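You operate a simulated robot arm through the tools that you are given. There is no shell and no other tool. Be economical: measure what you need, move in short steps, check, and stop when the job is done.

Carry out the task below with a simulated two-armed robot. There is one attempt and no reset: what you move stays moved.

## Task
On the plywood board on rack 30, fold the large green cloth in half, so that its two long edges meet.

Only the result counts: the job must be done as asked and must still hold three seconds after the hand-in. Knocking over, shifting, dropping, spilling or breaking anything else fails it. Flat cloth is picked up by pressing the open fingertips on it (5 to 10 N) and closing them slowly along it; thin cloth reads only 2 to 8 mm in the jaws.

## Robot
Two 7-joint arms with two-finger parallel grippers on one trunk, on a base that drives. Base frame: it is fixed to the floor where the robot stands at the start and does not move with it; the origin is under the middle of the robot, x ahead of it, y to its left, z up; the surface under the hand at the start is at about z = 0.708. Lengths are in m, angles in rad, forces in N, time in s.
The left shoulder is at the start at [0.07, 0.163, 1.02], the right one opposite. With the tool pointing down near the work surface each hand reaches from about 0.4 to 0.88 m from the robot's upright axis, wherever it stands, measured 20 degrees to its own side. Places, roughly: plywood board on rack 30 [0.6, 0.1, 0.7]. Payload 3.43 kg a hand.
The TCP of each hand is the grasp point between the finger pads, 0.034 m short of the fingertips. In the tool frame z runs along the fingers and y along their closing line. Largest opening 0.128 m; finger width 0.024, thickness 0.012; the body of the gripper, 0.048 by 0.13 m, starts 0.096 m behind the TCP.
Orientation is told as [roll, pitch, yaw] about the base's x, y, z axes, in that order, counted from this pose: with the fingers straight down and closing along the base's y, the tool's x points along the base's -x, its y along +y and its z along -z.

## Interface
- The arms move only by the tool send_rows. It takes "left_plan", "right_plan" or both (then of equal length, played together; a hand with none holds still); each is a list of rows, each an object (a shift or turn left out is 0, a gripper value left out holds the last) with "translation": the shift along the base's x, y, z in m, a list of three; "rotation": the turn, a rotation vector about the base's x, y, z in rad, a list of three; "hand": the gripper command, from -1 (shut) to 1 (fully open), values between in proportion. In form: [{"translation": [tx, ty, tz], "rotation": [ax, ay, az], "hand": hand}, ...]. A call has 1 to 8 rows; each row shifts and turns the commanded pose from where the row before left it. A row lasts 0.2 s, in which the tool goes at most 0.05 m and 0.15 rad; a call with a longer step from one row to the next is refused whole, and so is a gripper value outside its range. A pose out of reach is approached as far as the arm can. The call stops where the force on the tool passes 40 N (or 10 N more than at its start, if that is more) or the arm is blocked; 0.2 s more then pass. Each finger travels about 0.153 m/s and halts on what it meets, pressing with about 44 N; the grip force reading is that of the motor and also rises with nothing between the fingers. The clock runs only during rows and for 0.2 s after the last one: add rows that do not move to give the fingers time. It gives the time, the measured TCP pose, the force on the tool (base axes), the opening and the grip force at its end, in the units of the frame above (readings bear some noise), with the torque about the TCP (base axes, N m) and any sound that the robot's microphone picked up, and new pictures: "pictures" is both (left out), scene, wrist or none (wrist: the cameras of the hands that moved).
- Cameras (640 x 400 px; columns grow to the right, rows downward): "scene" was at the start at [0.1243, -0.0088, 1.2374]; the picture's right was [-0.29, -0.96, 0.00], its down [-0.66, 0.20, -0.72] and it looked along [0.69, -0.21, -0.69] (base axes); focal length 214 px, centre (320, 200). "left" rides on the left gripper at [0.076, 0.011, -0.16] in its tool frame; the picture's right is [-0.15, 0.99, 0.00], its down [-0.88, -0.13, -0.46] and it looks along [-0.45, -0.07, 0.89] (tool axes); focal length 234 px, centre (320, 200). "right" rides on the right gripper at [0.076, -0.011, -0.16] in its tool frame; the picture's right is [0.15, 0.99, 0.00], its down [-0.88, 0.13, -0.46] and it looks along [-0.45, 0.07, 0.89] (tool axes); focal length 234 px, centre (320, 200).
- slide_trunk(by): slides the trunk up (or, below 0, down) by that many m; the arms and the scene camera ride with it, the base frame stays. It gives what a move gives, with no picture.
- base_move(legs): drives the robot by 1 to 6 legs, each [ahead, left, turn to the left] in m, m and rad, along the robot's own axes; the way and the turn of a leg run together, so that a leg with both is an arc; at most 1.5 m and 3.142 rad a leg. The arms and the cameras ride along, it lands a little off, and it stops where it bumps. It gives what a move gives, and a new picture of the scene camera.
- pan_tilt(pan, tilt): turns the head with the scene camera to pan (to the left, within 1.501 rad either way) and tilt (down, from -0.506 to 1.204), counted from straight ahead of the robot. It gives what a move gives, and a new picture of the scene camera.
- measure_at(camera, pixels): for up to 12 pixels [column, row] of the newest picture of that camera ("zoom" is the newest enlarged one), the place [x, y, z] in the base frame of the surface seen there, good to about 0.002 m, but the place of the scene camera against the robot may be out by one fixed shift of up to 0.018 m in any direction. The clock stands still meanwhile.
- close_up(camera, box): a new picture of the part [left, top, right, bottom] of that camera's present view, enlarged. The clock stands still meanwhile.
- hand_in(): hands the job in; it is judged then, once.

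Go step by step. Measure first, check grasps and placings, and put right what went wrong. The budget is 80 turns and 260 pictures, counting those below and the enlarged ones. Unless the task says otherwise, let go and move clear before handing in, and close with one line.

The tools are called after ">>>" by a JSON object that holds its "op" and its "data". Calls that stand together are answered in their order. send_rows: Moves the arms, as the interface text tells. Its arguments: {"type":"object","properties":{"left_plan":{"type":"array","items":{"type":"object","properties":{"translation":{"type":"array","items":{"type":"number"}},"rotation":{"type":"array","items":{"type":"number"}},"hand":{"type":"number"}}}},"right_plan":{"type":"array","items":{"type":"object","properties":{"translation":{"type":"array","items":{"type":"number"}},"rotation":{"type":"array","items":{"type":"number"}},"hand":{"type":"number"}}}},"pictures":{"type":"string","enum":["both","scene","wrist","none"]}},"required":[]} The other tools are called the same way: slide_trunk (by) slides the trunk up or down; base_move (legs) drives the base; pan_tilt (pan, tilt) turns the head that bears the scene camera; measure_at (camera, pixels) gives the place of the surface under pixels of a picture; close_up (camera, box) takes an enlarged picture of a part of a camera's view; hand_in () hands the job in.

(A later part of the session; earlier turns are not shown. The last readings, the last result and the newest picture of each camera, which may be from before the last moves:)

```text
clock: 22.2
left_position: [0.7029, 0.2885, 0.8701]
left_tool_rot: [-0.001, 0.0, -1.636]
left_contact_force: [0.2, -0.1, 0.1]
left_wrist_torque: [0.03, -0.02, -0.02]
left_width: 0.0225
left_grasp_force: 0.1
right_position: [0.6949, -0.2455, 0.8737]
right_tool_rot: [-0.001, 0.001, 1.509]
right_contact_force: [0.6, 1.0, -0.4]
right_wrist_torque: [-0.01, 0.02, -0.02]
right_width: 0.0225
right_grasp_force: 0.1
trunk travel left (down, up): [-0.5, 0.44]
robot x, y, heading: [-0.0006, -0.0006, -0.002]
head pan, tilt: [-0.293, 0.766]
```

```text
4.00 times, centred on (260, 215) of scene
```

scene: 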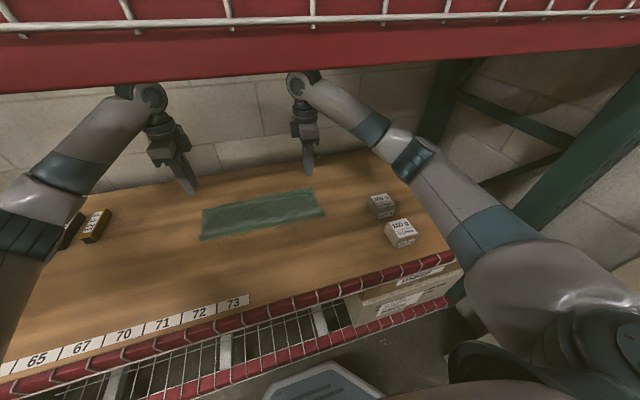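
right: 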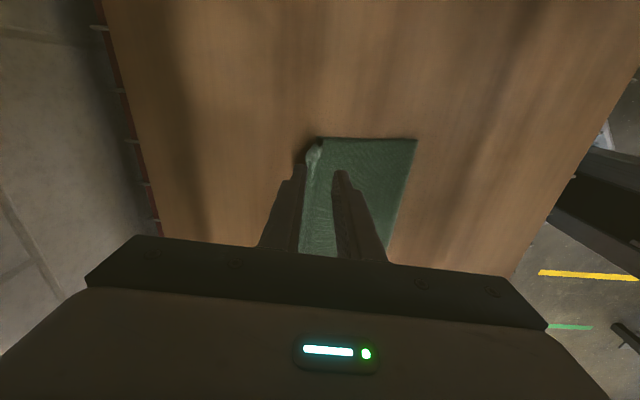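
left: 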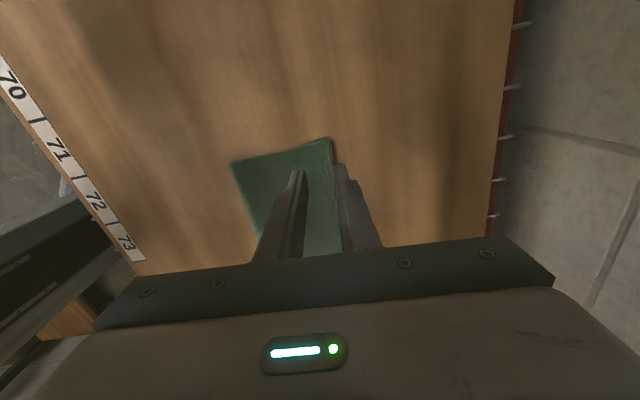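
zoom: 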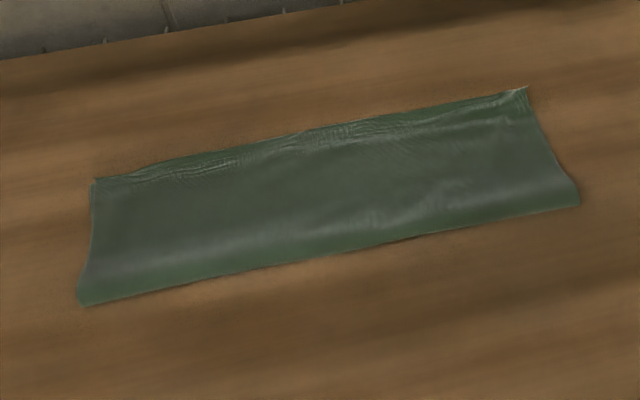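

To see the far edge itself I shift both hands back in x, so the fingers don't cover it.

>>> {"op": "send_rows", "data": {"left_plan": [{"translation": [-0.03, -0.03, 0]}, {"translation": [-0.03, -0.03, 0]}, {"translation": [-0.03, -0.03, 0]}, {}], "right_plan": [{"translation": [-0.03, 0.03, 0]}, {"translation": [-0.03, 0.03, 0]}, {"translation": [-0.03, 0.03, 0]}, {}], "pictures": "none"}}

>>> {"op": "close_up", "data": {"camera": "left", "box": [300, 100, 492, 220]}}

>>> {"op": "close_up", "data": {"camera": "right", "box": [148, 100, 340, 220]}}

```text
clock: 23.2
left_position: [0.6126, 0.1952, 0.8697]
left_tool_rot: [-0.002, 0.0, -1.633]
left_contact_force: [0.9, 0.0, -0.6]
left_wrist_torque: [0.0, 0.01, -0.02]
left_width: 0.0226
left_grasp_force: 0.1
right_position: [0.6034, -0.154, 0.8715]
right_tool_rot: [0.001, -0.001, 1.507]
right_contact_force: [0.0, 0.1, -1.4]
right_wrist_torque: [0.01, -0.01, -0.01]
right_width: 0.0226
right_grasp_force: 0.1
trunk travel left (down, up): [-0.5, 0.44]
robot x, y, heading: [0.0029, -0.0002, -0.0]
head pan, tilt: [-0.293, 0.766]
```

```text
3.33 times, centred on (396, 160) of left
```

zoom: 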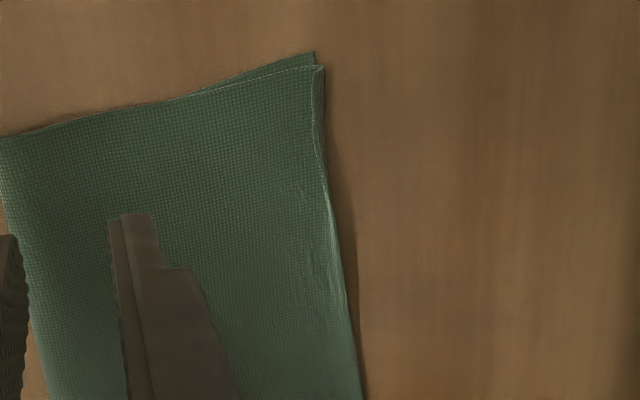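

```text
3.33 times, centred on (244, 160) of right
```

zoom: 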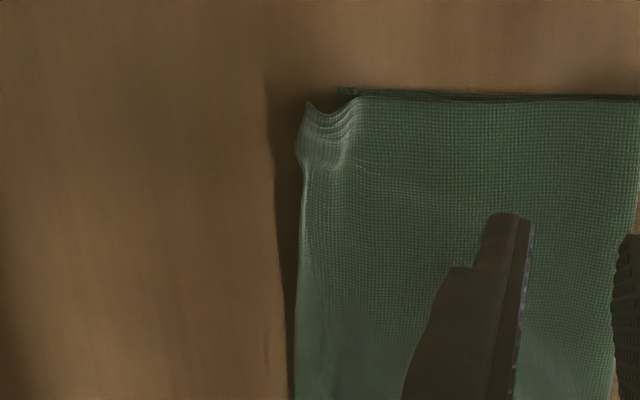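

Left corners meet within about 5 mm. On the right, the top corner at (306,105) stands up slightly and overshoots the lower corner at (342,92). I measure the amounts.

>>> {"op": "measure_at", "data": {"camera": "right", "pixels": [[241, 133], [239, 140], [250, 128], [256, 131], [239, 170], [238, 200]]}}

>>> {"op": "measure_at", "data": {"camera": "left", "pixels": [[394, 117], [396, 124], [394, 140], [399, 170], [404, 200], [407, 215]]}}

>>> {"op": "measure_at", "data": {"camera": "scene", "pixels": [[311, 188], [290, 192], [270, 196], [250, 199], [230, 204], [205, 212]]}}

```text
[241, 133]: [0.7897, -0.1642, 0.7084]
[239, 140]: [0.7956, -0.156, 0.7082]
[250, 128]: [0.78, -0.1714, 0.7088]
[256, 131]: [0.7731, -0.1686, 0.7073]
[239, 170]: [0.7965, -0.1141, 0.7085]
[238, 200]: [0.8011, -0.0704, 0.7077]
```

```text
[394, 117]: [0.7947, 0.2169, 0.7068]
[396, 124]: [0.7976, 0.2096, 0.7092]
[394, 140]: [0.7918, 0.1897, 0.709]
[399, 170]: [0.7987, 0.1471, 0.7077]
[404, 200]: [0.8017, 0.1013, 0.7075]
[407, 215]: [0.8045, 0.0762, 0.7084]
```

```text
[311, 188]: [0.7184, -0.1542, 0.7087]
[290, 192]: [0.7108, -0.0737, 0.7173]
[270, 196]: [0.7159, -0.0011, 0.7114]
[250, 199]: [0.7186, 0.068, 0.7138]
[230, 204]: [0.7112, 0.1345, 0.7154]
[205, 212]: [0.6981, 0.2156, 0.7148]
```

The wrist pictures used there were stale, so I measure in the newest right-hand zoom, then take fresh ones for the left.

>>> {"op": "measure_at", "data": {"camera": "zoom", "pixels": [[308, 107], [301, 150], [345, 93], [355, 100], [306, 200], [300, 260], [297, 330], [293, 390], [325, 150], [450, 200]]}}

>>> {"op": "close_up", "data": {"camera": "left", "box": [340, 100, 468, 180]}}

>>> {"op": "measure_at", "data": {"camera": "zoom", "pixels": [[270, 85], [280, 105], [284, 160], [300, 250], [320, 390], [265, 110]]}}

```text
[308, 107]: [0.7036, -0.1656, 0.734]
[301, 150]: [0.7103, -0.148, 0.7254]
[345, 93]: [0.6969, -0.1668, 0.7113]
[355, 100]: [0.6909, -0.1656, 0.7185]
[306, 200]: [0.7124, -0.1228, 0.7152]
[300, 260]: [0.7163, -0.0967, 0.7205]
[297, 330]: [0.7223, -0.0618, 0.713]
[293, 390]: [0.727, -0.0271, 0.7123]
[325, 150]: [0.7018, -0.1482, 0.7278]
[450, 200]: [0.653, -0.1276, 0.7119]
```

```text
5.00 times, centred on (404, 140) of left
```

zoom: 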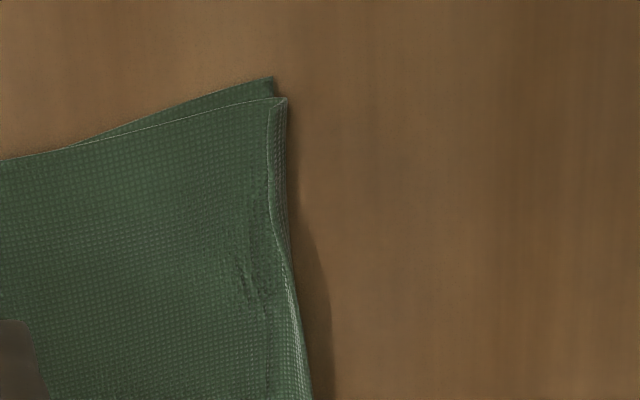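

```text
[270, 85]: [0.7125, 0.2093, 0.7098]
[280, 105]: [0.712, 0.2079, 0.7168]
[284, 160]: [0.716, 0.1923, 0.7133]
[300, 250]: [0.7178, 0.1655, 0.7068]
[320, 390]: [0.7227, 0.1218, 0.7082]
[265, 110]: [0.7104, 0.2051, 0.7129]
```

The lower edge lies at x≈0.702 mid-length, from the earlier readings. The top layer's edge seems to overhang it by up to 2 cm in the middle. I move the left hand's camera over the middle to measure this properly.

>>> {"op": "send_rows", "data": {"left_plan": [{"translation": [0, -0.03, 0.01]}, {"translation": [0, -0.03, 0]}, {"translation": [0, -0.03, 0]}, {}], "right_plan": [{"translation": [0, -0.03, 0.01]}, {"translation": [0, -0.03, 0]}, {"translation": [0, 0, 0]}, {}], "pictures": "wrist"}}

>>> {"op": "close_up", "data": {"camera": "left", "box": [340, 100, 532, 220]}}

>>> {"op": "measure_at", "data": {"camera": "left", "pixels": [[380, 140], [395, 140], [405, 160], [412, 180], [418, 200], [421, 220], [405, 200]]}}

```text
clock: 24.2
left_position: [0.6131, 0.1109, 0.8813]
left_tool_rot: [0.0, -0.001, -1.634]
left_contact_force: [0.3, 0.0, -0.3]
left_wrist_torque: [0.0, -0.03, 0.0]
left_width: 0.0225
left_grasp_force: 0.0
right_position: [0.6016, -0.2147, 0.8834]
right_tool_rot: [0.001, 0.001, 1.506]
right_contact_force: [-0.8, 0.7, 0.3]
right_wrist_torque: [-0.01, 0.02, -0.02]
right_width: 0.0223
right_grasp_force: 0.1
trunk travel left (down, up): [-0.5, 0.44]
robot x, y, heading: [0.0005, 0.0002, 0.0]
head pan, tilt: [-0.293, 0.766]
```

right: 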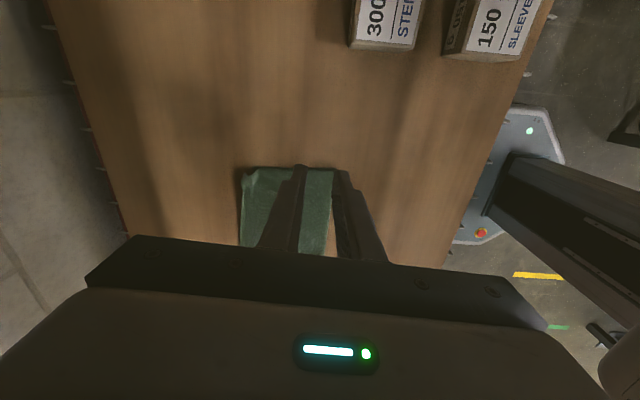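
left: 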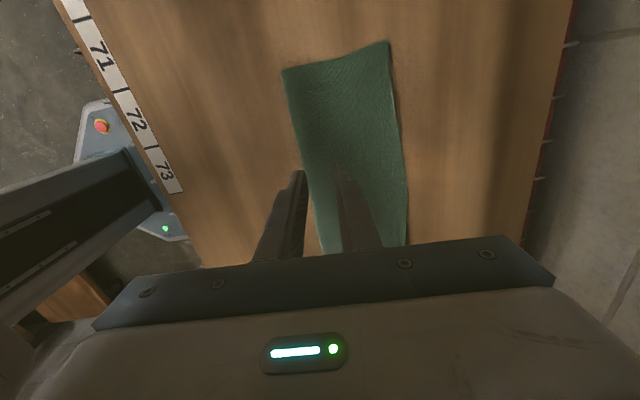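

```text
3.33 times, centred on (436, 160) of left
```

zoom: 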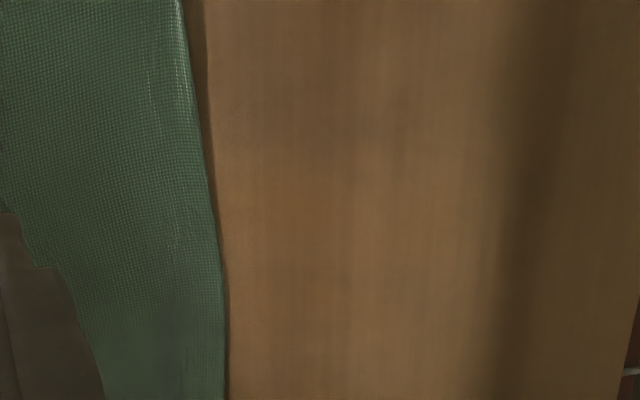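

```text
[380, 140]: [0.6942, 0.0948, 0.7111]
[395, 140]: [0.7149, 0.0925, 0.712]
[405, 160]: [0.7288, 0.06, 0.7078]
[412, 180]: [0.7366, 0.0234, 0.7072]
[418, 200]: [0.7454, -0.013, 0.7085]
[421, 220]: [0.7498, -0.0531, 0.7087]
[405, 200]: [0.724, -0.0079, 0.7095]
```

I measure the actual edge pixels in this zoom, which run along (186,60), (206,170), (219,260), (221,350).

>>> {"op": "measure_at", "data": {"camera": "zoom", "pixels": [[182, 20], [185, 60], [196, 120], [205, 170], [212, 215], [218, 260], [221, 310], [222, 350], [222, 390]]}}

>>> {"op": "measure_at", "data": {"camera": "left", "pixels": [[285, 72], [292, 110], [298, 140], [314, 210], [318, 235], [387, 44], [390, 75]]}}

```text
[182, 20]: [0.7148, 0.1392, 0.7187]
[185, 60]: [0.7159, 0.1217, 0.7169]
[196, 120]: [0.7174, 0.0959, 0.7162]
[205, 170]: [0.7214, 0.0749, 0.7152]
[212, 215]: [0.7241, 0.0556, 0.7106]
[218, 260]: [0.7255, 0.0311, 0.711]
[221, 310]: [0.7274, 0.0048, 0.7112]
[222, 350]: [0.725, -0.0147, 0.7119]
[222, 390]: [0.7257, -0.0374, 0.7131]
```

```text
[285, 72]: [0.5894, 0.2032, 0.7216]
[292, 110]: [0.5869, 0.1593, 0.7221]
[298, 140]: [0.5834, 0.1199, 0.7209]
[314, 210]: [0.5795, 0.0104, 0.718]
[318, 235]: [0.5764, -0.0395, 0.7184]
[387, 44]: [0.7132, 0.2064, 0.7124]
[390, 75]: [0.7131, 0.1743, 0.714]
```

Top edge: 0.7265 mid and about 0.716 at y=0.12. Lower edge: about 0.703. So there's a single-layer overhang of about 2 cm in the middle. I'll press one finger on only that overhang and drag it back about 12 mm, left hand first at y≈0.05.

>>> {"op": "send_rows", "data": {"left_plan": [{"translation": [0.041, -0.018, 0]}, {"translation": [0.041, -0.018, -0.01]}, {"translation": [0.04, -0.02, -0.02]}, {"translation": [0, 0, -0.035]}, {"translation": [0, 0, -0.035]}, {"translation": [0, 0, -0.026]}, {}], "pictures": "both"}}

>>> {"op": "close_up", "data": {"camera": "left", "box": [224, 120, 416, 240]}}

```text
clock: 25.8
left_position: [0.735, 0.0505, 0.7568]
left_tool_rot: [-0.001, 0.001, -1.635]
left_contact_force: [0.2, 0.2, 0.1]
left_wrist_torque: [0.01, -0.01, -0.01]
left_width: 0.0224
left_grasp_force: 0.0
right_position: [0.6027, -0.2144, 0.8829]
right_tool_rot: [-0.001, 0.001, 1.507]
right_contact_force: [0.1, 0.0, 0.5]
right_wrist_torque: [0.02, 0.02, 0.01]
right_width: 0.0224
right_grasp_force: 0.0
trunk travel left (down, up): [-0.5, 0.44]
robot x, y, heading: [-0.0002, -0.0012, -0.001]
head pan, tilt: [-0.293, 0.766]
```

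scene: 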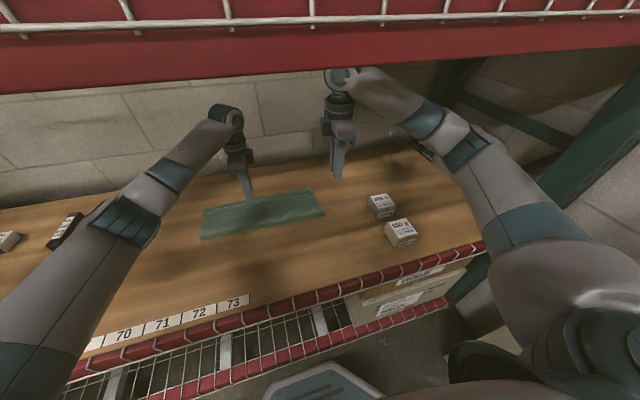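
left: 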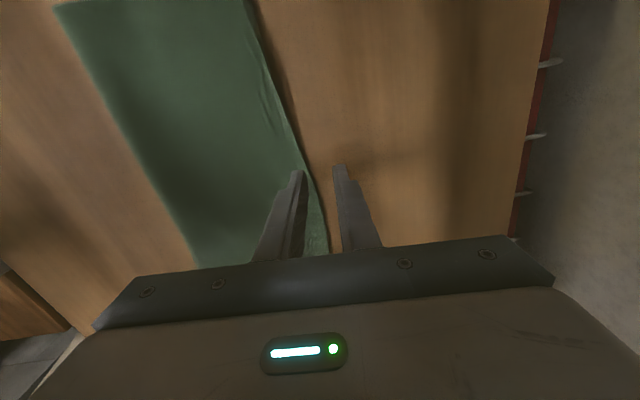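

```text
3.33 times, centred on (320, 180) of left
```

zoom: 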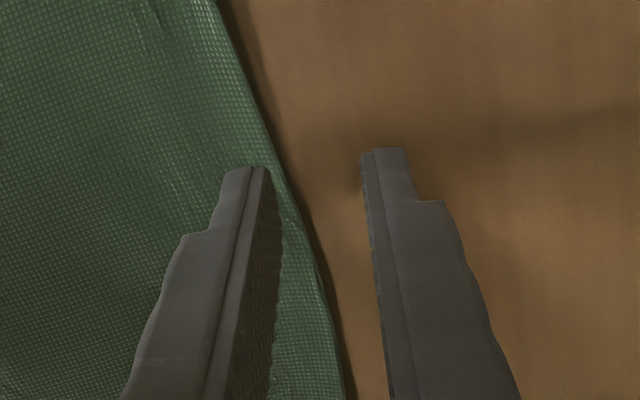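

The near finger sits over the overhang's edge. I press down gently.

>>> {"op": "send_rows", "data": {"left_plan": [{"translation": [0, 0, -0.006]}, {"translation": [0, 0, -0.003]}, {"translation": [0, 0, -0.002]}, {"translation": [0, 0, -0.001]}, {"translation": [0, 0, -0.001]}, {}], "pictures": "none"}}

```text
clock: 27.2
left_position: [0.7343, 0.0533, 0.7426]
left_tool_rot: [0.0, 0.001, -1.634]
left_contact_force: [1.1, -0.5, 4.3]
left_wrist_torque: [0.0, 0.06, -0.01]
left_width: 0.0218
left_grasp_force: 0.1
right_position: [0.6012, -0.2148, 0.8829]
right_tool_rot: [0.001, -0.002, 1.506]
right_contact_force: [0.4, 0.4, -0.6]
right_wrist_torque: [-0.01, 0.03, 0.02]
right_width: 0.0225
right_grasp_force: 0.1
trunk travel left (down, up): [-0.5, 0.44]
robot x, y, heading: [-0.002, 0.0031, -0.001]
head pan, tilt: [-0.293, 0.766]
```

It presses with 4 N. I drag 14 mm toward -x.

>>> {"op": "send_rows", "data": {"left_plan": [{"translation": [-0.003, 0, -0.001]}, {"translation": [-0.004, 0, 0]}, {"translation": [-0.004, 0, 0]}, {"translation": [-0.003, 0, 0]}, {}], "pictures": "none"}}

>>> {"op": "close_up", "data": {"camera": "left", "box": [160, 80, 416, 240]}}

```text
clock: 28.4
left_position: [0.7206, 0.0535, 0.7431]
left_tool_rot: [0.004, 0.0, -1.633]
left_contact_force: [5.6, 0.3, 20.4]
left_wrist_torque: [0.02, 0.13, -0.03]
left_width: 0.0195
left_grasp_force: 0.0
right_position: [0.6008, -0.2153, 0.8842]
right_tool_rot: [-0.003, -0.003, 1.506]
right_contact_force: [0.0, 0.2, 0.6]
right_wrist_torque: [-0.02, -0.03, 0.01]
right_width: 0.0227
right_grasp_force: 0.1
trunk travel left (down, up): [-0.5, 0.44]
robot x, y, heading: [0.0059, -0.0005, -0.001]
head pan, tilt: [-0.293, 0.766]
```

```text
2.50 times, centred on (288, 160) of left
```

zoom: 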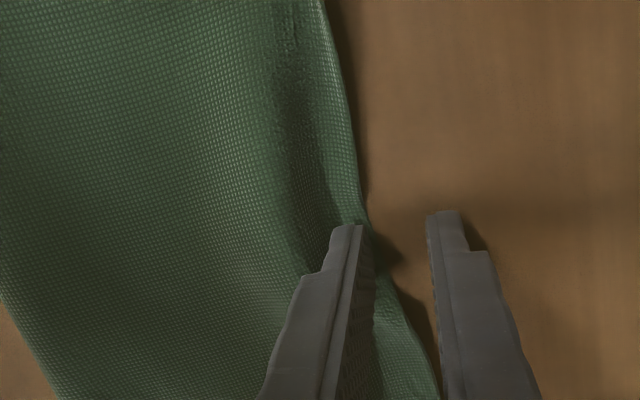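

The overhang came back with the finger. I lift the left clear and bring the right hand over the overhang at y≈-0.045.

>>> {"op": "send_rows", "data": {"left_plan": [{"translation": [0, 0, 0.02]}, {"translation": [0, 0, 0.04]}, {"translation": [0, 0.02, 0.04]}, {"translation": [0, 0.04, 0.03]}, {"translation": [0, 0.05, 0]}, {"translation": [0, 0.04, 0]}, {}], "pictures": "none"}}

>>> {"op": "send_rows", "data": {"right_plan": [{"translation": [0.033, 0.034, 0]}, {"translation": [0.033, 0.034, 0]}, {"translation": [0.033, 0.034, -0.01]}, {"translation": [0.033, 0.034, -0.02]}, {"translation": [0, 0.033, -0.03]}, {"translation": [0, 0, -0.035]}, {"translation": [0, 0, -0.031]}, {}], "pictures": "both"}}

>>> {"op": "close_up", "data": {"camera": "right", "box": [224, 100, 480, 260]}}

```text
clock: 30.0
left_position: [0.7219, 0.2019, 0.8725]
left_tool_rot: [0.001, 0.0, -1.635]
left_contact_force: [-0.2, -0.4, 0.1]
left_wrist_torque: [-0.02, 0.04, -0.04]
left_width: 0.0224
left_grasp_force: 0.2
right_position: [0.6022, -0.2162, 0.8831]
right_tool_rot: [0.0, 0.0, 1.506]
right_contact_force: [-0.1, -0.1, -0.3]
right_wrist_torque: [0.03, 0.0, 0.0]
right_width: 0.0222
right_grasp_force: 0.1
trunk travel left (down, up): [-0.5, 0.44]
robot x, y, heading: [0.0045, -0.0027, 0.003]
head pan, tilt: [-0.293, 0.766]
```

```text
refused: row 4 steps farther than a row can; nothing moved
```

```text
2.50 times, centred on (352, 180) of right
```

zoom: 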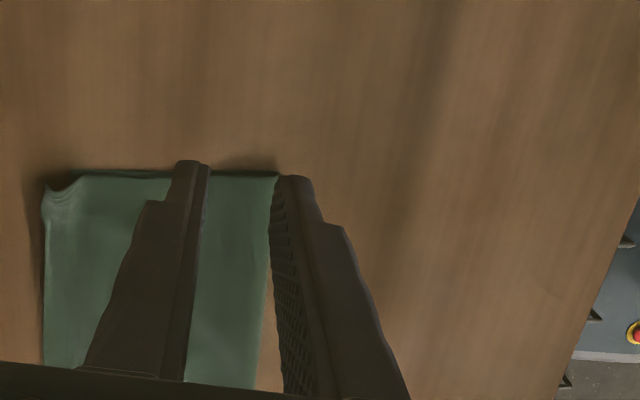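

The last right-hand call was refused because one step was too long. I resend it with smaller rows.

>>> {"op": "send_rows", "data": {"right_plan": [{"translation": [0.033, 0.034, 0]}, {"translation": [0.033, 0.034, 0]}, {"translation": [0.033, 0.034, 0]}, {"translation": [0.033, 0.034, 0]}, {"translation": [0, 0.033, -0.03]}, {"translation": [0, 0, -0.048]}, {"translation": [0, 0, -0.048]}, {}], "pictures": "wrist"}}

>>> {"op": "close_up", "data": {"camera": "right", "box": [224, 100, 480, 260]}}

```text
clock: 31.8
left_position: [0.7218, 0.2028, 0.8709]
left_tool_rot: [0.001, -0.001, -1.631]
left_contact_force: [-0.2, 0.8, -0.4]
left_wrist_torque: [0.0, 0.04, 0.0]
left_width: 0.0224
left_grasp_force: 0.1
right_position: [0.7318, -0.0457, 0.7548]
right_tool_rot: [0.001, 0.0, 1.508]
right_contact_force: [-0.1, -0.3, 0.0]
right_wrist_torque: [0.04, 0.01, 0.02]
right_width: 0.0224
right_grasp_force: 0.0
trunk travel left (down, up): [-0.5, 0.44]
robot x, y, heading: [-0.0018, 0.0006, 0.005]
head pan, tilt: [-0.293, 0.766]
```

right: 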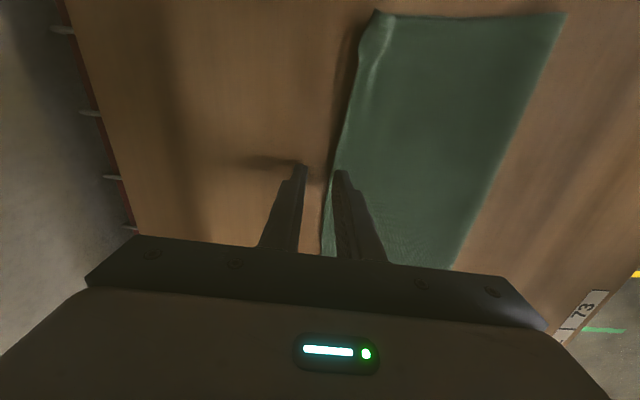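

```text
2.50 times, centred on (352, 180) of right
```

zoom: 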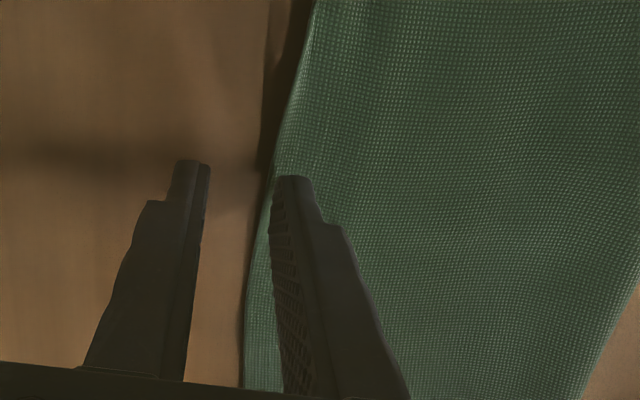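

The near finger is at the edge of the overhang. I press down.

>>> {"op": "send_rows", "data": {"right_plan": [{"translation": [0, 0, -0.006]}, {"translation": [0, 0, -0.003]}, {"translation": [0, 0, -0.002]}, {"translation": [0, 0, -0.001]}, {"translation": [0, 0, -0.001]}, {}], "pictures": "none"}}

```text
clock: 33.2
left_position: [0.7224, 0.2011, 0.8735]
left_tool_rot: [0.002, 0.002, -1.633]
left_contact_force: [0.6, 0.3, 0.4]
left_wrist_torque: [0.01, 0.05, -0.07]
left_width: 0.0225
left_grasp_force: 0.1
right_position: [0.7339, -0.0475, 0.7438]
right_tool_rot: [0.0, 0.0, 1.507]
right_contact_force: [0.2, -0.1, 2.1]
right_wrist_torque: [0.0, 0.07, 0.0]
right_width: 0.0227
right_grasp_force: 0.5
trunk travel left (down, up): [-0.5, 0.44]
robot x, y, heading: [-0.0011, 0.0006, -0.002]
head pan, tilt: [-0.293, 0.766]
```

It presses with 2 N. I drag with slightly more pressure, then lift away.

>>> {"op": "send_rows", "data": {"right_plan": [{"translation": [0, 0, -0.001]}, {"translation": [-0.004, 0, -0.0005]}, {"translation": [-0.004, 0, 0]}, {"translation": [-0.004, 0, 0]}, {"translation": [-0.003, 0, 0]}, {}], "pictures": "none"}}

>>> {"op": "send_rows", "data": {"right_plan": [{"translation": [0, 0, 0.02]}, {"translation": [0, 0, 0.04]}, {"translation": [0, -0.02, 0.04]}, {"translation": [-0.02, -0.04, 0.02]}, {"translation": [-0.03, -0.035, 0.01]}, {"translation": [-0.03, -0.035, 0]}, {"translation": [-0.03, -0.035, 0]}, {}], "left_plan": [{}, {}, {}, {"translation": [-0.02, 0, 0.01]}, {"translation": [-0.03, -0.02, 0]}, {"translation": [-0.03, -0.03, 0]}, {"translation": [-0.03, -0.04, 0]}, {}], "pictures": "both"}}

>>> {"op": "close_up", "data": {"camera": "left", "box": [280, 20, 472, 140]}}

>>> {"op": "close_up", "data": {"camera": "left", "box": [320, 120, 480, 220]}}

>>> {"op": "close_up", "data": {"camera": "scene", "box": [180, 165, 340, 265]}}

```text
clock: 34.6
left_position: [0.7216, 0.2026, 0.8738]
left_tool_rot: [0.002, -0.001, -1.633]
left_contact_force: [0.4, -1.3, 0.1]
left_wrist_torque: [-0.01, 0.0, -0.03]
left_width: 0.0226
left_grasp_force: 0.0
right_position: [0.7178, -0.0471, 0.7421]
right_tool_rot: [-0.005, 0.0, 1.509]
right_contact_force: [6.0, 1.5, 22.0]
right_wrist_torque: [0.04, 0.14, -0.02]
right_width: 0.0189
right_grasp_force: 0.0
trunk travel left (down, up): [-0.5, 0.44]
robot x, y, heading: [-0.0031, 0.0046, -0.001]
head pan, tilt: [-0.293, 0.766]
```

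```text
clock: 36.4
left_position: [0.6147, 0.1156, 0.8832]
left_tool_rot: [-0.001, 0.0, -1.631]
left_contact_force: [-0.8, 0.1, 0.0]
left_wrist_torque: [-0.02, 0.01, 0.02]
left_width: 0.0226
left_grasp_force: 0.1
right_position: [0.6109, -0.2106, 0.8728]
right_tool_rot: [0.0, 0.002, 1.507]
right_contact_force: [0.0, 0.1, 0.2]
right_wrist_torque: [-0.02, 0.04, -0.05]
right_width: 0.0223
right_grasp_force: 0.1
trunk travel left (down, up): [-0.5, 0.44]
robot x, y, heading: [0.0033, 0.0005, 0.003]
head pan, tilt: [-0.293, 0.766]
```

scene: 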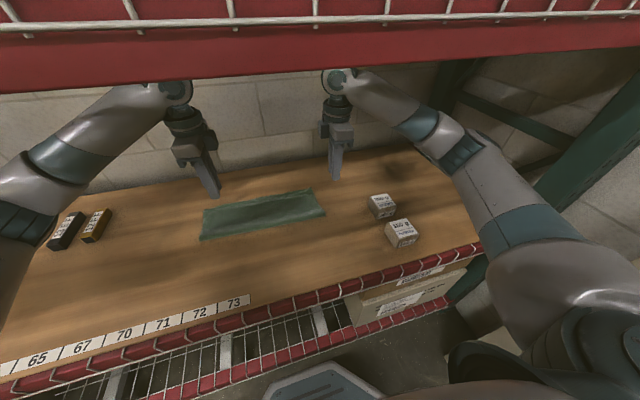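
right: 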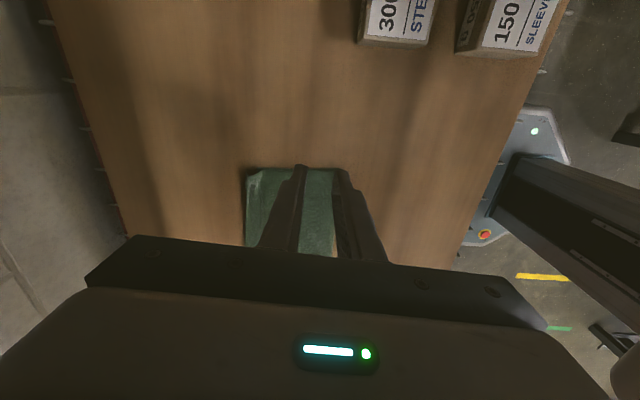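
left: 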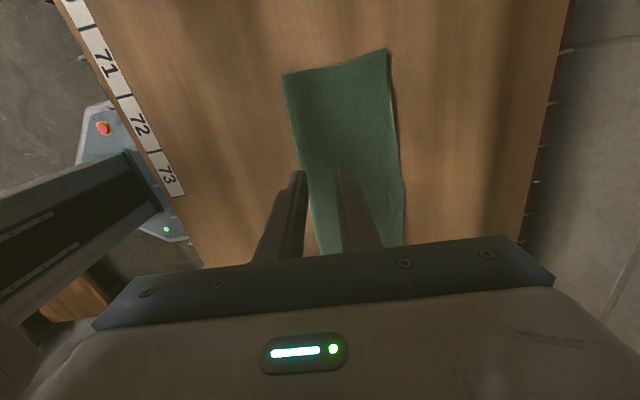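

```text
3.33 times, centred on (376, 80) of left
```

zoom: 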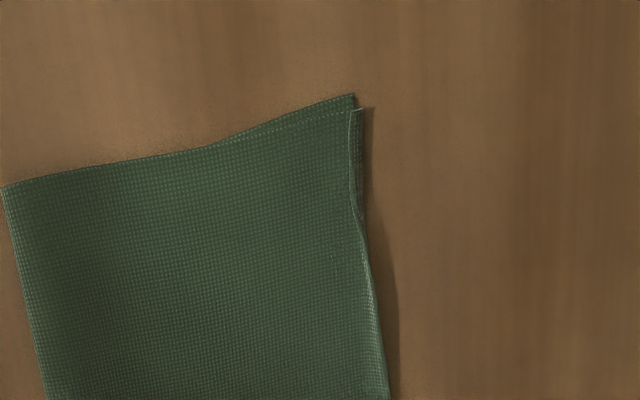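

```text
4.00 times, centred on (400, 170) of left
```

zoom: 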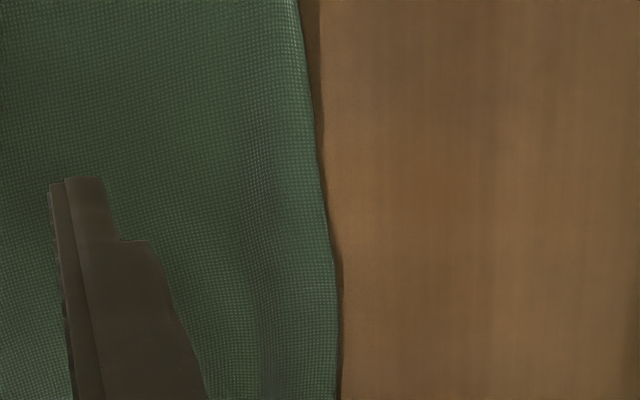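

```text
4.00 times, centred on (260, 215) of scene
```

zoom: 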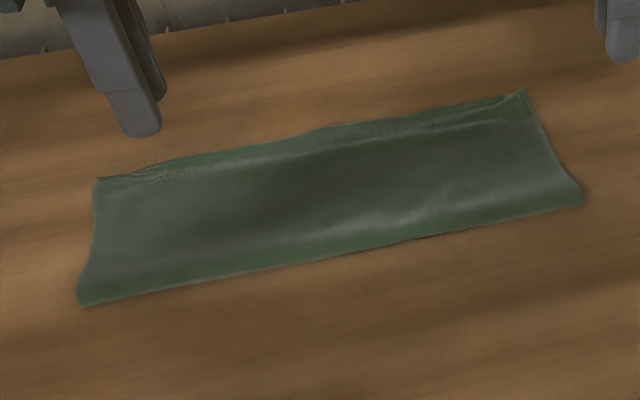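

>>> {"op": "measure_at", "data": {"camera": "left", "pixels": [[386, 51], [389, 80], [392, 105], [395, 130], [399, 160], [402, 185], [403, 205], [402, 225], [402, 240], [286, 76], [314, 210]]}}

```text
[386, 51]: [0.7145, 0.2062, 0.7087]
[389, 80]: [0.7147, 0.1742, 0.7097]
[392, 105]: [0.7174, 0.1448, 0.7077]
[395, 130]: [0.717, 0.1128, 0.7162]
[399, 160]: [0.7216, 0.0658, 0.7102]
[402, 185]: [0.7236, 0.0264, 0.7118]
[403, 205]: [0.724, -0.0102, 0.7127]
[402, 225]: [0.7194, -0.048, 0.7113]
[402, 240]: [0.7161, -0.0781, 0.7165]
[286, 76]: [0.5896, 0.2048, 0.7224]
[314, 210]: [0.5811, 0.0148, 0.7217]
```

The drag sprang mostly back: the mid edge is at 0.724, with the lower edge at about 0.705. Better to pull the top layer from the fold side. I'll press closed fingertips lightly on the top layer near the crease and stroke toward -x, which rolls the crease over and pulls the overhang in.

>>> {"op": "send_rows", "data": {"left_plan": [{"translation": [0.012, -0.019, 0], "hand": -1}, {"translation": [0, -0.019, 0]}, {"translation": [0, 0, 0]}, {"translation": [0, 0, -0.03]}, {"translation": [0, 0, -0.04]}, {"translation": [0, 0, -0.04]}, {"translation": [0, 0, -0.016]}, {}], "right_plan": [{"translation": [0.014, 0.045, 0], "hand": -1}, {"translation": [0, 0.046, 0]}, {"translation": [0, 0.045, 0]}, {"translation": [0, 0, -0.03]}, {"translation": [0, 0, -0.04]}, {"translation": [0, 0, -0.03]}, {"translation": [0, 0, -0.016]}, {}], "pictures": "both"}}

```text
clock: 38.2
left_position: [0.6239, 0.0785, 0.757]
left_tool_rot: [0.001, -0.001, -1.634]
left_contact_force: [1.1, -0.3, 0.8]
left_wrist_torque: [0.02, 0.02, -0.01]
left_width: 0.0
left_grasp_force: 33.3
right_position: [0.6241, -0.0755, 0.7546]
right_tool_rot: [0.001, 0.0, 1.507]
right_contact_force: [0.3, 0.5, -0.4]
right_wrist_torque: [-0.01, -0.01, 0.04]
right_width: 0.0
right_grasp_force: 32.4
trunk travel left (down, up): [-0.5, 0.44]
robot x, y, heading: [0.0016, 0.0027, 0.0]
head pan, tilt: [-0.293, 0.766]
```

scene: 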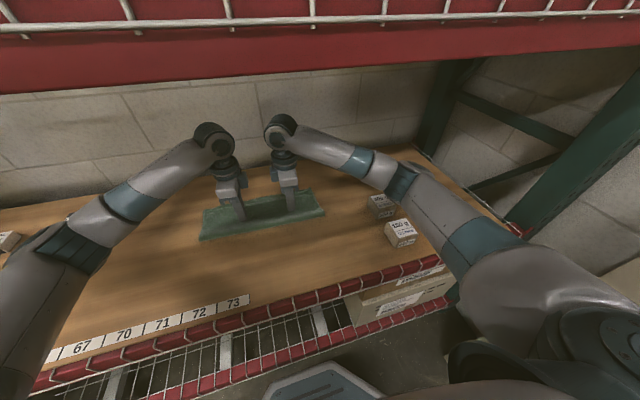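
right: 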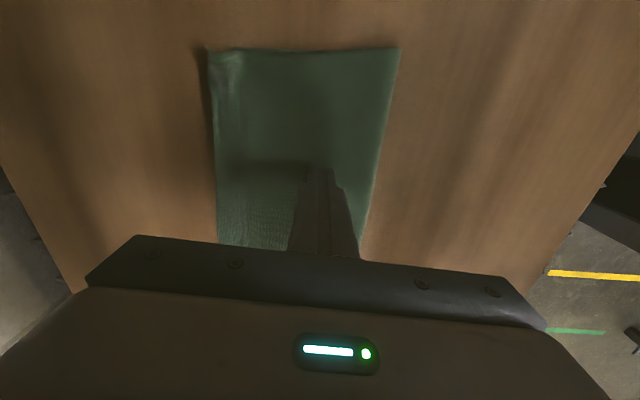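
left: 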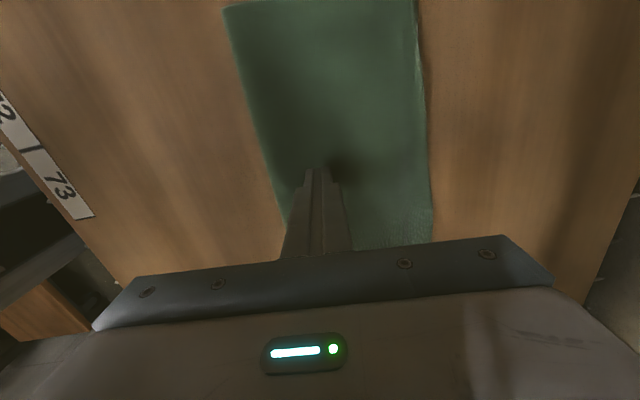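

Both are in place above the top layer near the crease. I lower until I feel a light contact.

>>> {"op": "send_rows", "data": {"left_plan": [{"translation": [0, 0, -0.005]}, {"translation": [0, 0, -0.003]}, {"translation": [0, 0, -0.002]}, {"translation": [0, 0, -0.001]}, {}], "right_plan": [{"translation": [0, 0, -0.005]}, {"translation": [0, 0, -0.003]}, {"translation": [0, 0, -0.002]}, {"translation": [0, 0, -0.001]}, {}], "pictures": "none"}}

```text
clock: 39.4
left_position: [0.6235, 0.0769, 0.7452]
left_tool_rot: [0.0, -0.001, -1.632]
left_contact_force: [0.9, -0.7, -0.1]
left_wrist_torque: [0.02, 0.03, 0.0]
left_width: 0.0001
left_grasp_force: 32.8
right_position: [0.625, -0.0766, 0.7436]
right_tool_rot: [0.0, 0.0, 1.506]
right_contact_force: [-0.2, 1.1, 2.4]
right_wrist_torque: [-0.01, 0.03, 0.03]
right_width: 0.0003
right_grasp_force: 32.5
trunk travel left (down, up): [-0.5, 0.44]
robot x, y, heading: [0.0009, 0.0014, 0.008]
head pan, tilt: [-0.293, 0.766]
```

>>> {"op": "send_rows", "data": {"left_plan": [{"translation": [0, 0, -0.0015]}, {"translation": [0, 0, -0.0007]}, {"translation": [-0.004, 0, 0]}, {"translation": [-0.004, 0, 0]}, {"translation": [-0.004, 0, 0]}, {"translation": [-0.004, 0, 0]}, {"translation": [-0.004, 0, 0]}, {}], "right_plan": [{"translation": [0, 0, 0]}, {"translation": [0, 0, -0.0004]}, {"translation": [-0.004, 0, 0]}, {"translation": [-0.004, 0, 0]}, {"translation": [-0.004, 0, 0]}, {"translation": [-0.004, 0, 0]}, {"translation": [-0.004, 0, 0]}, {}], "pictures": "both"}}

>>> {"op": "measure_at", "data": {"camera": "left", "pixels": [[432, 200], [428, 150], [424, 100], [428, 200], [424, 150], [420, 100]]}}

```text
clock: 41.2
left_position: [0.6019, 0.0761, 0.7436]
left_tool_rot: [0.002, 0.0, -1.635]
left_contact_force: [4.1, 0.5, 16.3]
left_wrist_torque: [0.01, -0.13, -0.01]
left_width: 0.0001
left_grasp_force: 33.2
right_position: [0.6034, -0.0766, 0.7434]
right_tool_rot: [-0.002, 0.001, 1.506]
right_contact_force: [1.0, 0.2, 0.2]
right_wrist_torque: [-0.01, -0.01, 0.02]
right_width: 0.0
right_grasp_force: 32.9
trunk travel left (down, up): [-0.5, 0.44]
robot x, y, heading: [0.0035, -0.0021, -0.0]
head pan, tilt: [-0.293, 0.766]
```

scene: 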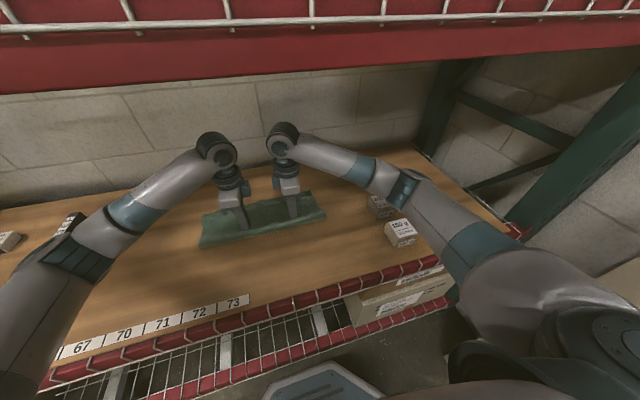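
right: 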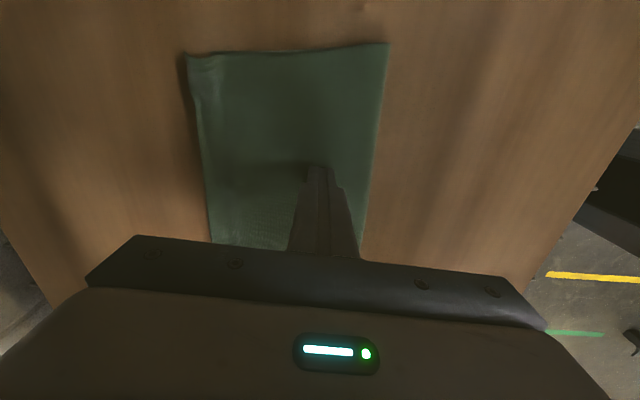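
left: 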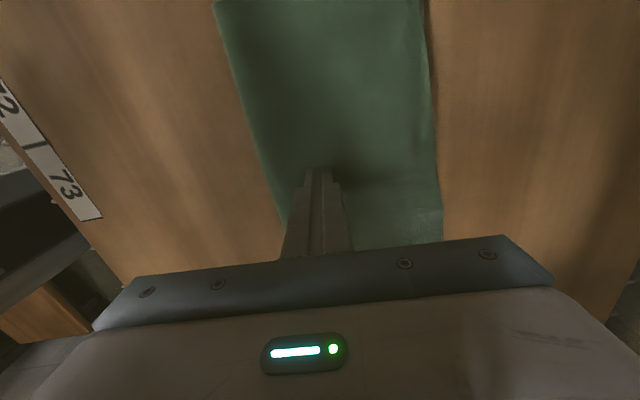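

```text
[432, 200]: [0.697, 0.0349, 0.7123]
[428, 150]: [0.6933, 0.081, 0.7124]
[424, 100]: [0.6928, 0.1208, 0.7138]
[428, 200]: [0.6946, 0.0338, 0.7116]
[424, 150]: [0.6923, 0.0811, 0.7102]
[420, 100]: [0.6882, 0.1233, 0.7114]
```

In the left view the far edge runs near (441,200), (437,150), (431,60). I measure there and on the right.

>>> {"op": "measure_at", "data": {"camera": "left", "pixels": [[441, 220], [440, 200], [438, 175], [436, 150], [434, 120], [432, 90], [429, 50], [427, 15], [262, 170], [240, 90]]}}

>>> {"op": "measure_at", "data": {"camera": "right", "pixels": [[212, 235], [210, 215], [207, 190], [203, 160], [200, 130], [197, 105], [191, 65], [188, 58], [365, 220], [386, 48]]}}

```text
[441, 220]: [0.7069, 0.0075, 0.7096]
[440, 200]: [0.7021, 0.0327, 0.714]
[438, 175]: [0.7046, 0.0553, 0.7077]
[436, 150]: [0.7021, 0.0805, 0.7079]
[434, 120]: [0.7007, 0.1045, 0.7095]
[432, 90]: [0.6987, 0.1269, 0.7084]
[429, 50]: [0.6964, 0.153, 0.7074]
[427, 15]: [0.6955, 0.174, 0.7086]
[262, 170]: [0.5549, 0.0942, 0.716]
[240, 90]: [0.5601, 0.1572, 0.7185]
```

```text
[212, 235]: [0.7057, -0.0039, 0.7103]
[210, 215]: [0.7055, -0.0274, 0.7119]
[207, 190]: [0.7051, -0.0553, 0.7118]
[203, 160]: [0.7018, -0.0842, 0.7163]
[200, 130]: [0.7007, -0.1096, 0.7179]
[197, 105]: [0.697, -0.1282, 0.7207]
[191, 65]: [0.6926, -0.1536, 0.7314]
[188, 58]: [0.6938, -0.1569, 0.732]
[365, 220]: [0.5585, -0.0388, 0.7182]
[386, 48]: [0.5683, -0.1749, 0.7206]
```

The top edge came in by 20 mm, but the crease moved about as much, so the whole cloth may have slid. I lift off and check the lower corners.

>>> {"op": "send_rows", "data": {"left_plan": [{"translation": [0, 0, 0.02]}, {"translation": [0, 0, 0.04]}, {"translation": [0, 0.025, 0.04]}, {"translation": [0, 0.04, 0.03]}, {"translation": [-0.01, 0.045, 0]}, {}], "right_plan": [{"translation": [0, 0, 0.02]}, {"translation": [0, 0, 0.04]}, {"translation": [0, -0.025, 0.04]}, {"translation": [0, -0.04, 0.03]}, {"translation": [-0.01, -0.045, 0]}, {}], "pictures": "both"}}

>>> {"op": "close_up", "data": {"camera": "left", "box": [250, 90, 442, 210]}}

>>> {"op": "measure_at", "data": {"camera": "zoom", "pixels": [[320, 100], [320, 200]]}}

>>> {"op": "close_up", "data": {"camera": "right", "box": [198, 90, 390, 210]}}

>>> {"op": "close_up", "data": {"camera": "scene", "box": [180, 165, 340, 265]}}

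```text
clock: 42.6
left_position: [0.5952, 0.1857, 0.8708]
left_tool_rot: [-0.002, -0.001, -1.634]
left_contact_force: [0.2, -1.0, 0.2]
left_wrist_torque: [0.0, 0.03, -0.01]
left_width: 0.0001
left_grasp_force: 32.9
right_position: [0.5916, -0.1877, 0.8774]
right_tool_rot: [0.002, 0.001, 1.508]
right_contact_force: [-0.2, 0.0, 0.4]
right_wrist_torque: [-0.03, 0.02, -0.02]
right_width: 0.0001
right_grasp_force: 32.7
trunk travel left (down, up): [-0.5, 0.44]
robot x, y, heading: [0.0035, 0.001, -0.002]
head pan, tilt: [-0.293, 0.766]
```

scene: 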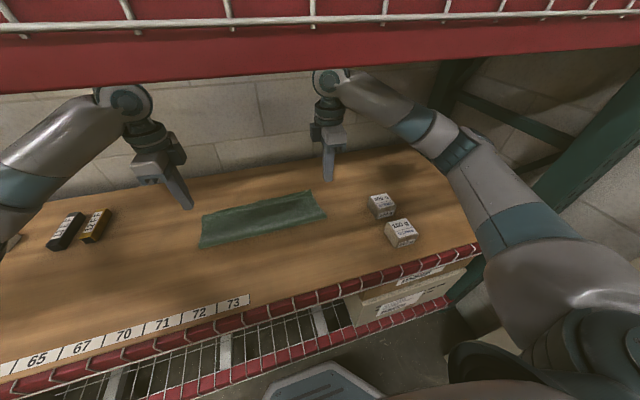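
right: 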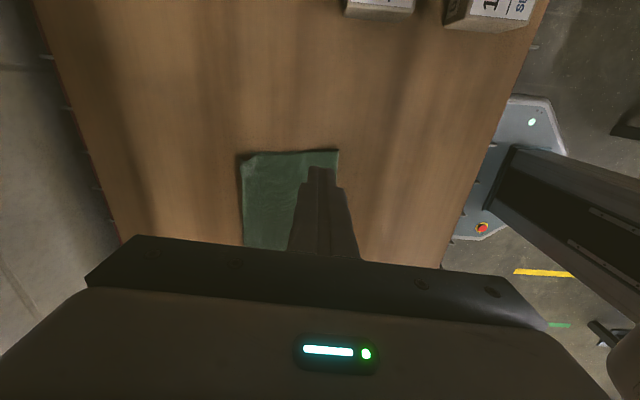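
left: 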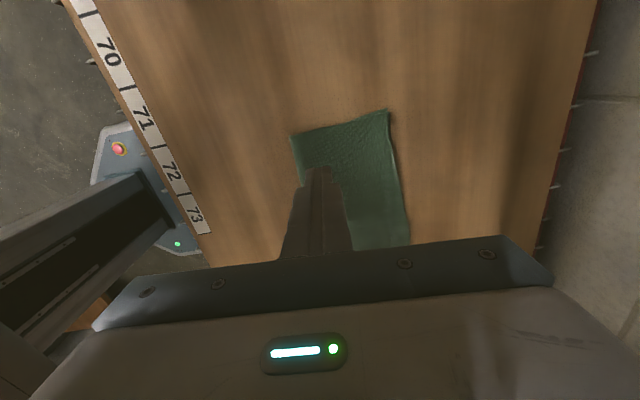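

```text
3.33 times, centred on (346, 150) of left
```

zoom: 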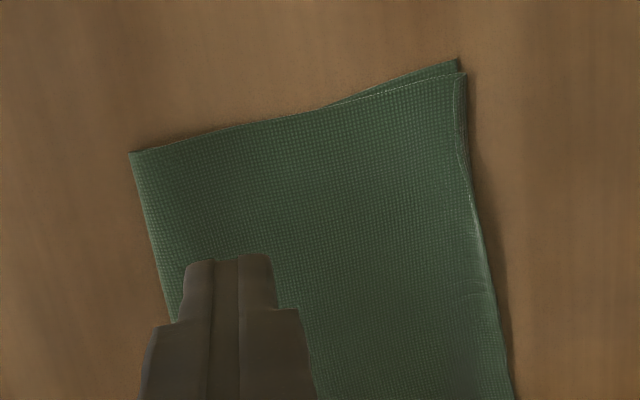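

```text
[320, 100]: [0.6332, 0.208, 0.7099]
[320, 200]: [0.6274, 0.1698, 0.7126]
```

```text
3.33 times, centred on (294, 150) of right
```

zoom: 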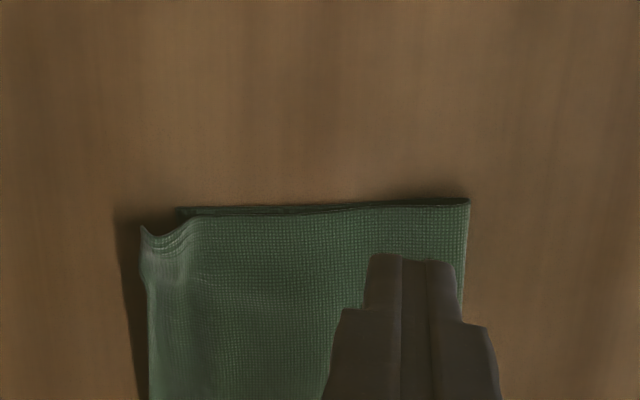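

```text
4.00 times, centred on (260, 215) of scene
```

zoom: 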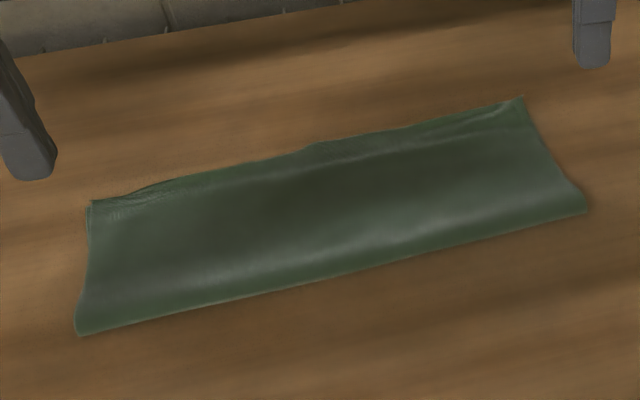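

>>> {"op": "measure_at", "data": {"camera": "left", "pixels": [[386, 110], [388, 114], [391, 140], [395, 165], [400, 190], [405, 215], [407, 235], [291, 138]]}}

>>> {"op": "measure_at", "data": {"camera": "right", "pixels": [[253, 153], [242, 160], [242, 180], [243, 200], [244, 220], [245, 240], [336, 152], [295, 153]]}}

```text
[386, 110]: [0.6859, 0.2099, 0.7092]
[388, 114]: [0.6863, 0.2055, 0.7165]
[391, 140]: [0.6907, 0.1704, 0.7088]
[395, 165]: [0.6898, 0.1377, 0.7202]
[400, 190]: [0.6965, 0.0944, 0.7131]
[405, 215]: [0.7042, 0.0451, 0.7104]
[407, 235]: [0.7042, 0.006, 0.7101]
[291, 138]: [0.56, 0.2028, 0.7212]
```

```text
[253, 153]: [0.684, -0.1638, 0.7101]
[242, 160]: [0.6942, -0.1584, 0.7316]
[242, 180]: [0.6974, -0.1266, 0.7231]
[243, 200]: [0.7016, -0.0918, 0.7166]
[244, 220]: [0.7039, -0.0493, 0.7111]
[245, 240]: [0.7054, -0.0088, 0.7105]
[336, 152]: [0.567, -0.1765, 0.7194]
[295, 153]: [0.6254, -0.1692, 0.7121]
```

The whole cloth just slid: lower corners are now at 0.686 and 0.684, and the top mid edge at 0.705. The mid overhang remains about 2 cm. I'll regrip the top layer's overhang at y≈±0.07 and re-lay it a little shorter.

>>> {"op": "send_rows", "data": {"left_plan": [{"translation": [0.03, -0.03, 0], "hand": -0.656}, {"translation": [0.03, -0.03, 0]}, {"translation": [0.03, -0.03, 0]}, {"translation": [0.014, -0.027, -0.01]}, {"translation": [0, 0, -0.045]}, {"translation": [0, 0, -0.045]}, {"translation": [0, 0, -0.015]}, {}], "right_plan": [{"translation": [0.03, 0.03, 0], "hand": -0.656}, {"translation": [0.03, 0.03, 0]}, {"translation": [0.03, 0.03, 0]}, {"translation": [0.018, 0.028, -0.01]}, {"translation": [0, 0, -0.045]}, {"translation": [0, 0, -0.045]}, {"translation": [0, 0, -0.015]}, {}], "pictures": "none"}}

>>> {"op": "close_up", "data": {"camera": "left", "box": [224, 120, 416, 240]}}

>>> {"op": "close_up", "data": {"camera": "right", "box": [224, 120, 416, 240]}}

```text
clock: 44.4
left_position: [0.697, 0.0661, 0.7556]
left_tool_rot: [0.0, -0.001, -1.635]
left_contact_force: [0.3, -0.6, -0.3]
left_wrist_torque: [-0.02, 0.02, 0.0]
left_width: 0.022
left_grasp_force: 0.1
right_position: [0.7025, -0.0677, 0.7586]
right_tool_rot: [-0.001, -0.001, 1.507]
right_contact_force: [-0.8, 0.7, 0.4]
right_wrist_torque: [-0.01, 0.02, 0.01]
right_width: 0.0219
right_grasp_force: 0.2
trunk travel left (down, up): [-0.5, 0.44]
robot x, y, heading: [-0.0014, -0.0013, -0.002]
head pan, tilt: [-0.293, 0.766]
```

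```text
3.33 times, centred on (320, 180) of left
```

zoom: 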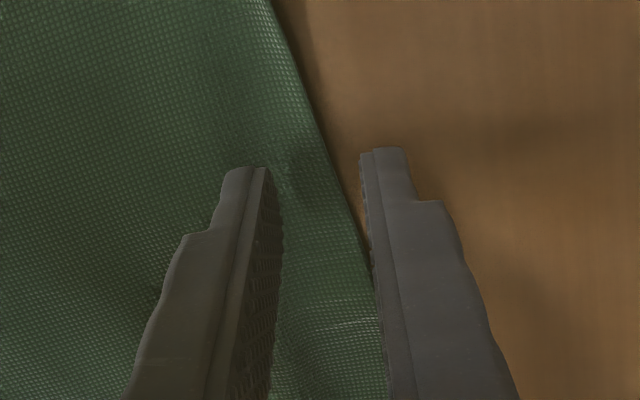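

```text
3.33 times, centred on (320, 180) of right
```

zoom: 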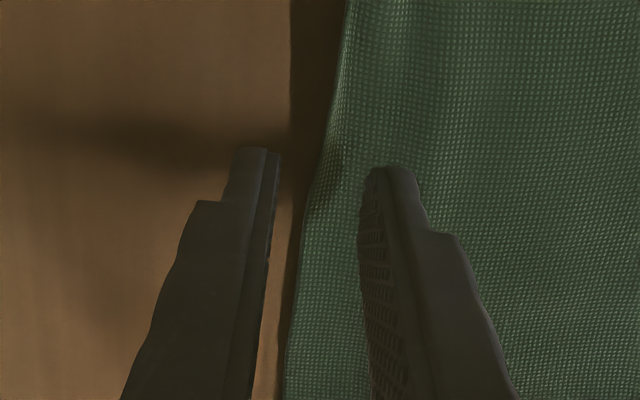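

The left outer finger is too near the edge, so I shift it +4 mm. The right looks good. I press both down.

>>> {"op": "send_rows", "data": {"left_plan": [{"translation": [0.004, 0, -0.003]}, {"translation": [0, 0, -0.004]}, {"translation": [0, 0, -0.003]}, {"translation": [0, 0, -0.001]}, {"translation": [0, 0, -0.001]}, {"translation": [0, 0, -0.001]}, {}], "right_plan": [{"translation": [0, 0, -0.004]}, {"translation": [0, 0, -0.004]}, {"translation": [0, 0, -0.003]}, {"translation": [0, 0, -0.001]}, {"translation": [0, 0, -0.001]}, {"translation": [0, 0, -0.001]}, {}], "pictures": "none"}}

```text
clock: 46.0
left_position: [0.7003, 0.0687, 0.7444]
left_tool_rot: [0.0, 0.0, -1.634]
left_contact_force: [0.7, -0.9, 3.2]
left_wrist_torque: [0.0, 0.06, -0.03]
left_width: 0.022
left_grasp_force: 0.0
right_position: [0.7018, -0.0671, 0.7464]
right_tool_rot: [0.002, 0.001, 1.507]
right_contact_force: [0.2, 0.5, -0.1]
right_wrist_torque: [0.01, 0.01, 0.0]
right_width: 0.0217
right_grasp_force: 0.1
trunk travel left (down, up): [-0.5, 0.44]
robot x, y, heading: [-0.0012, -0.0019, 0.002]
head pan, tilt: [-0.293, 0.766]
```

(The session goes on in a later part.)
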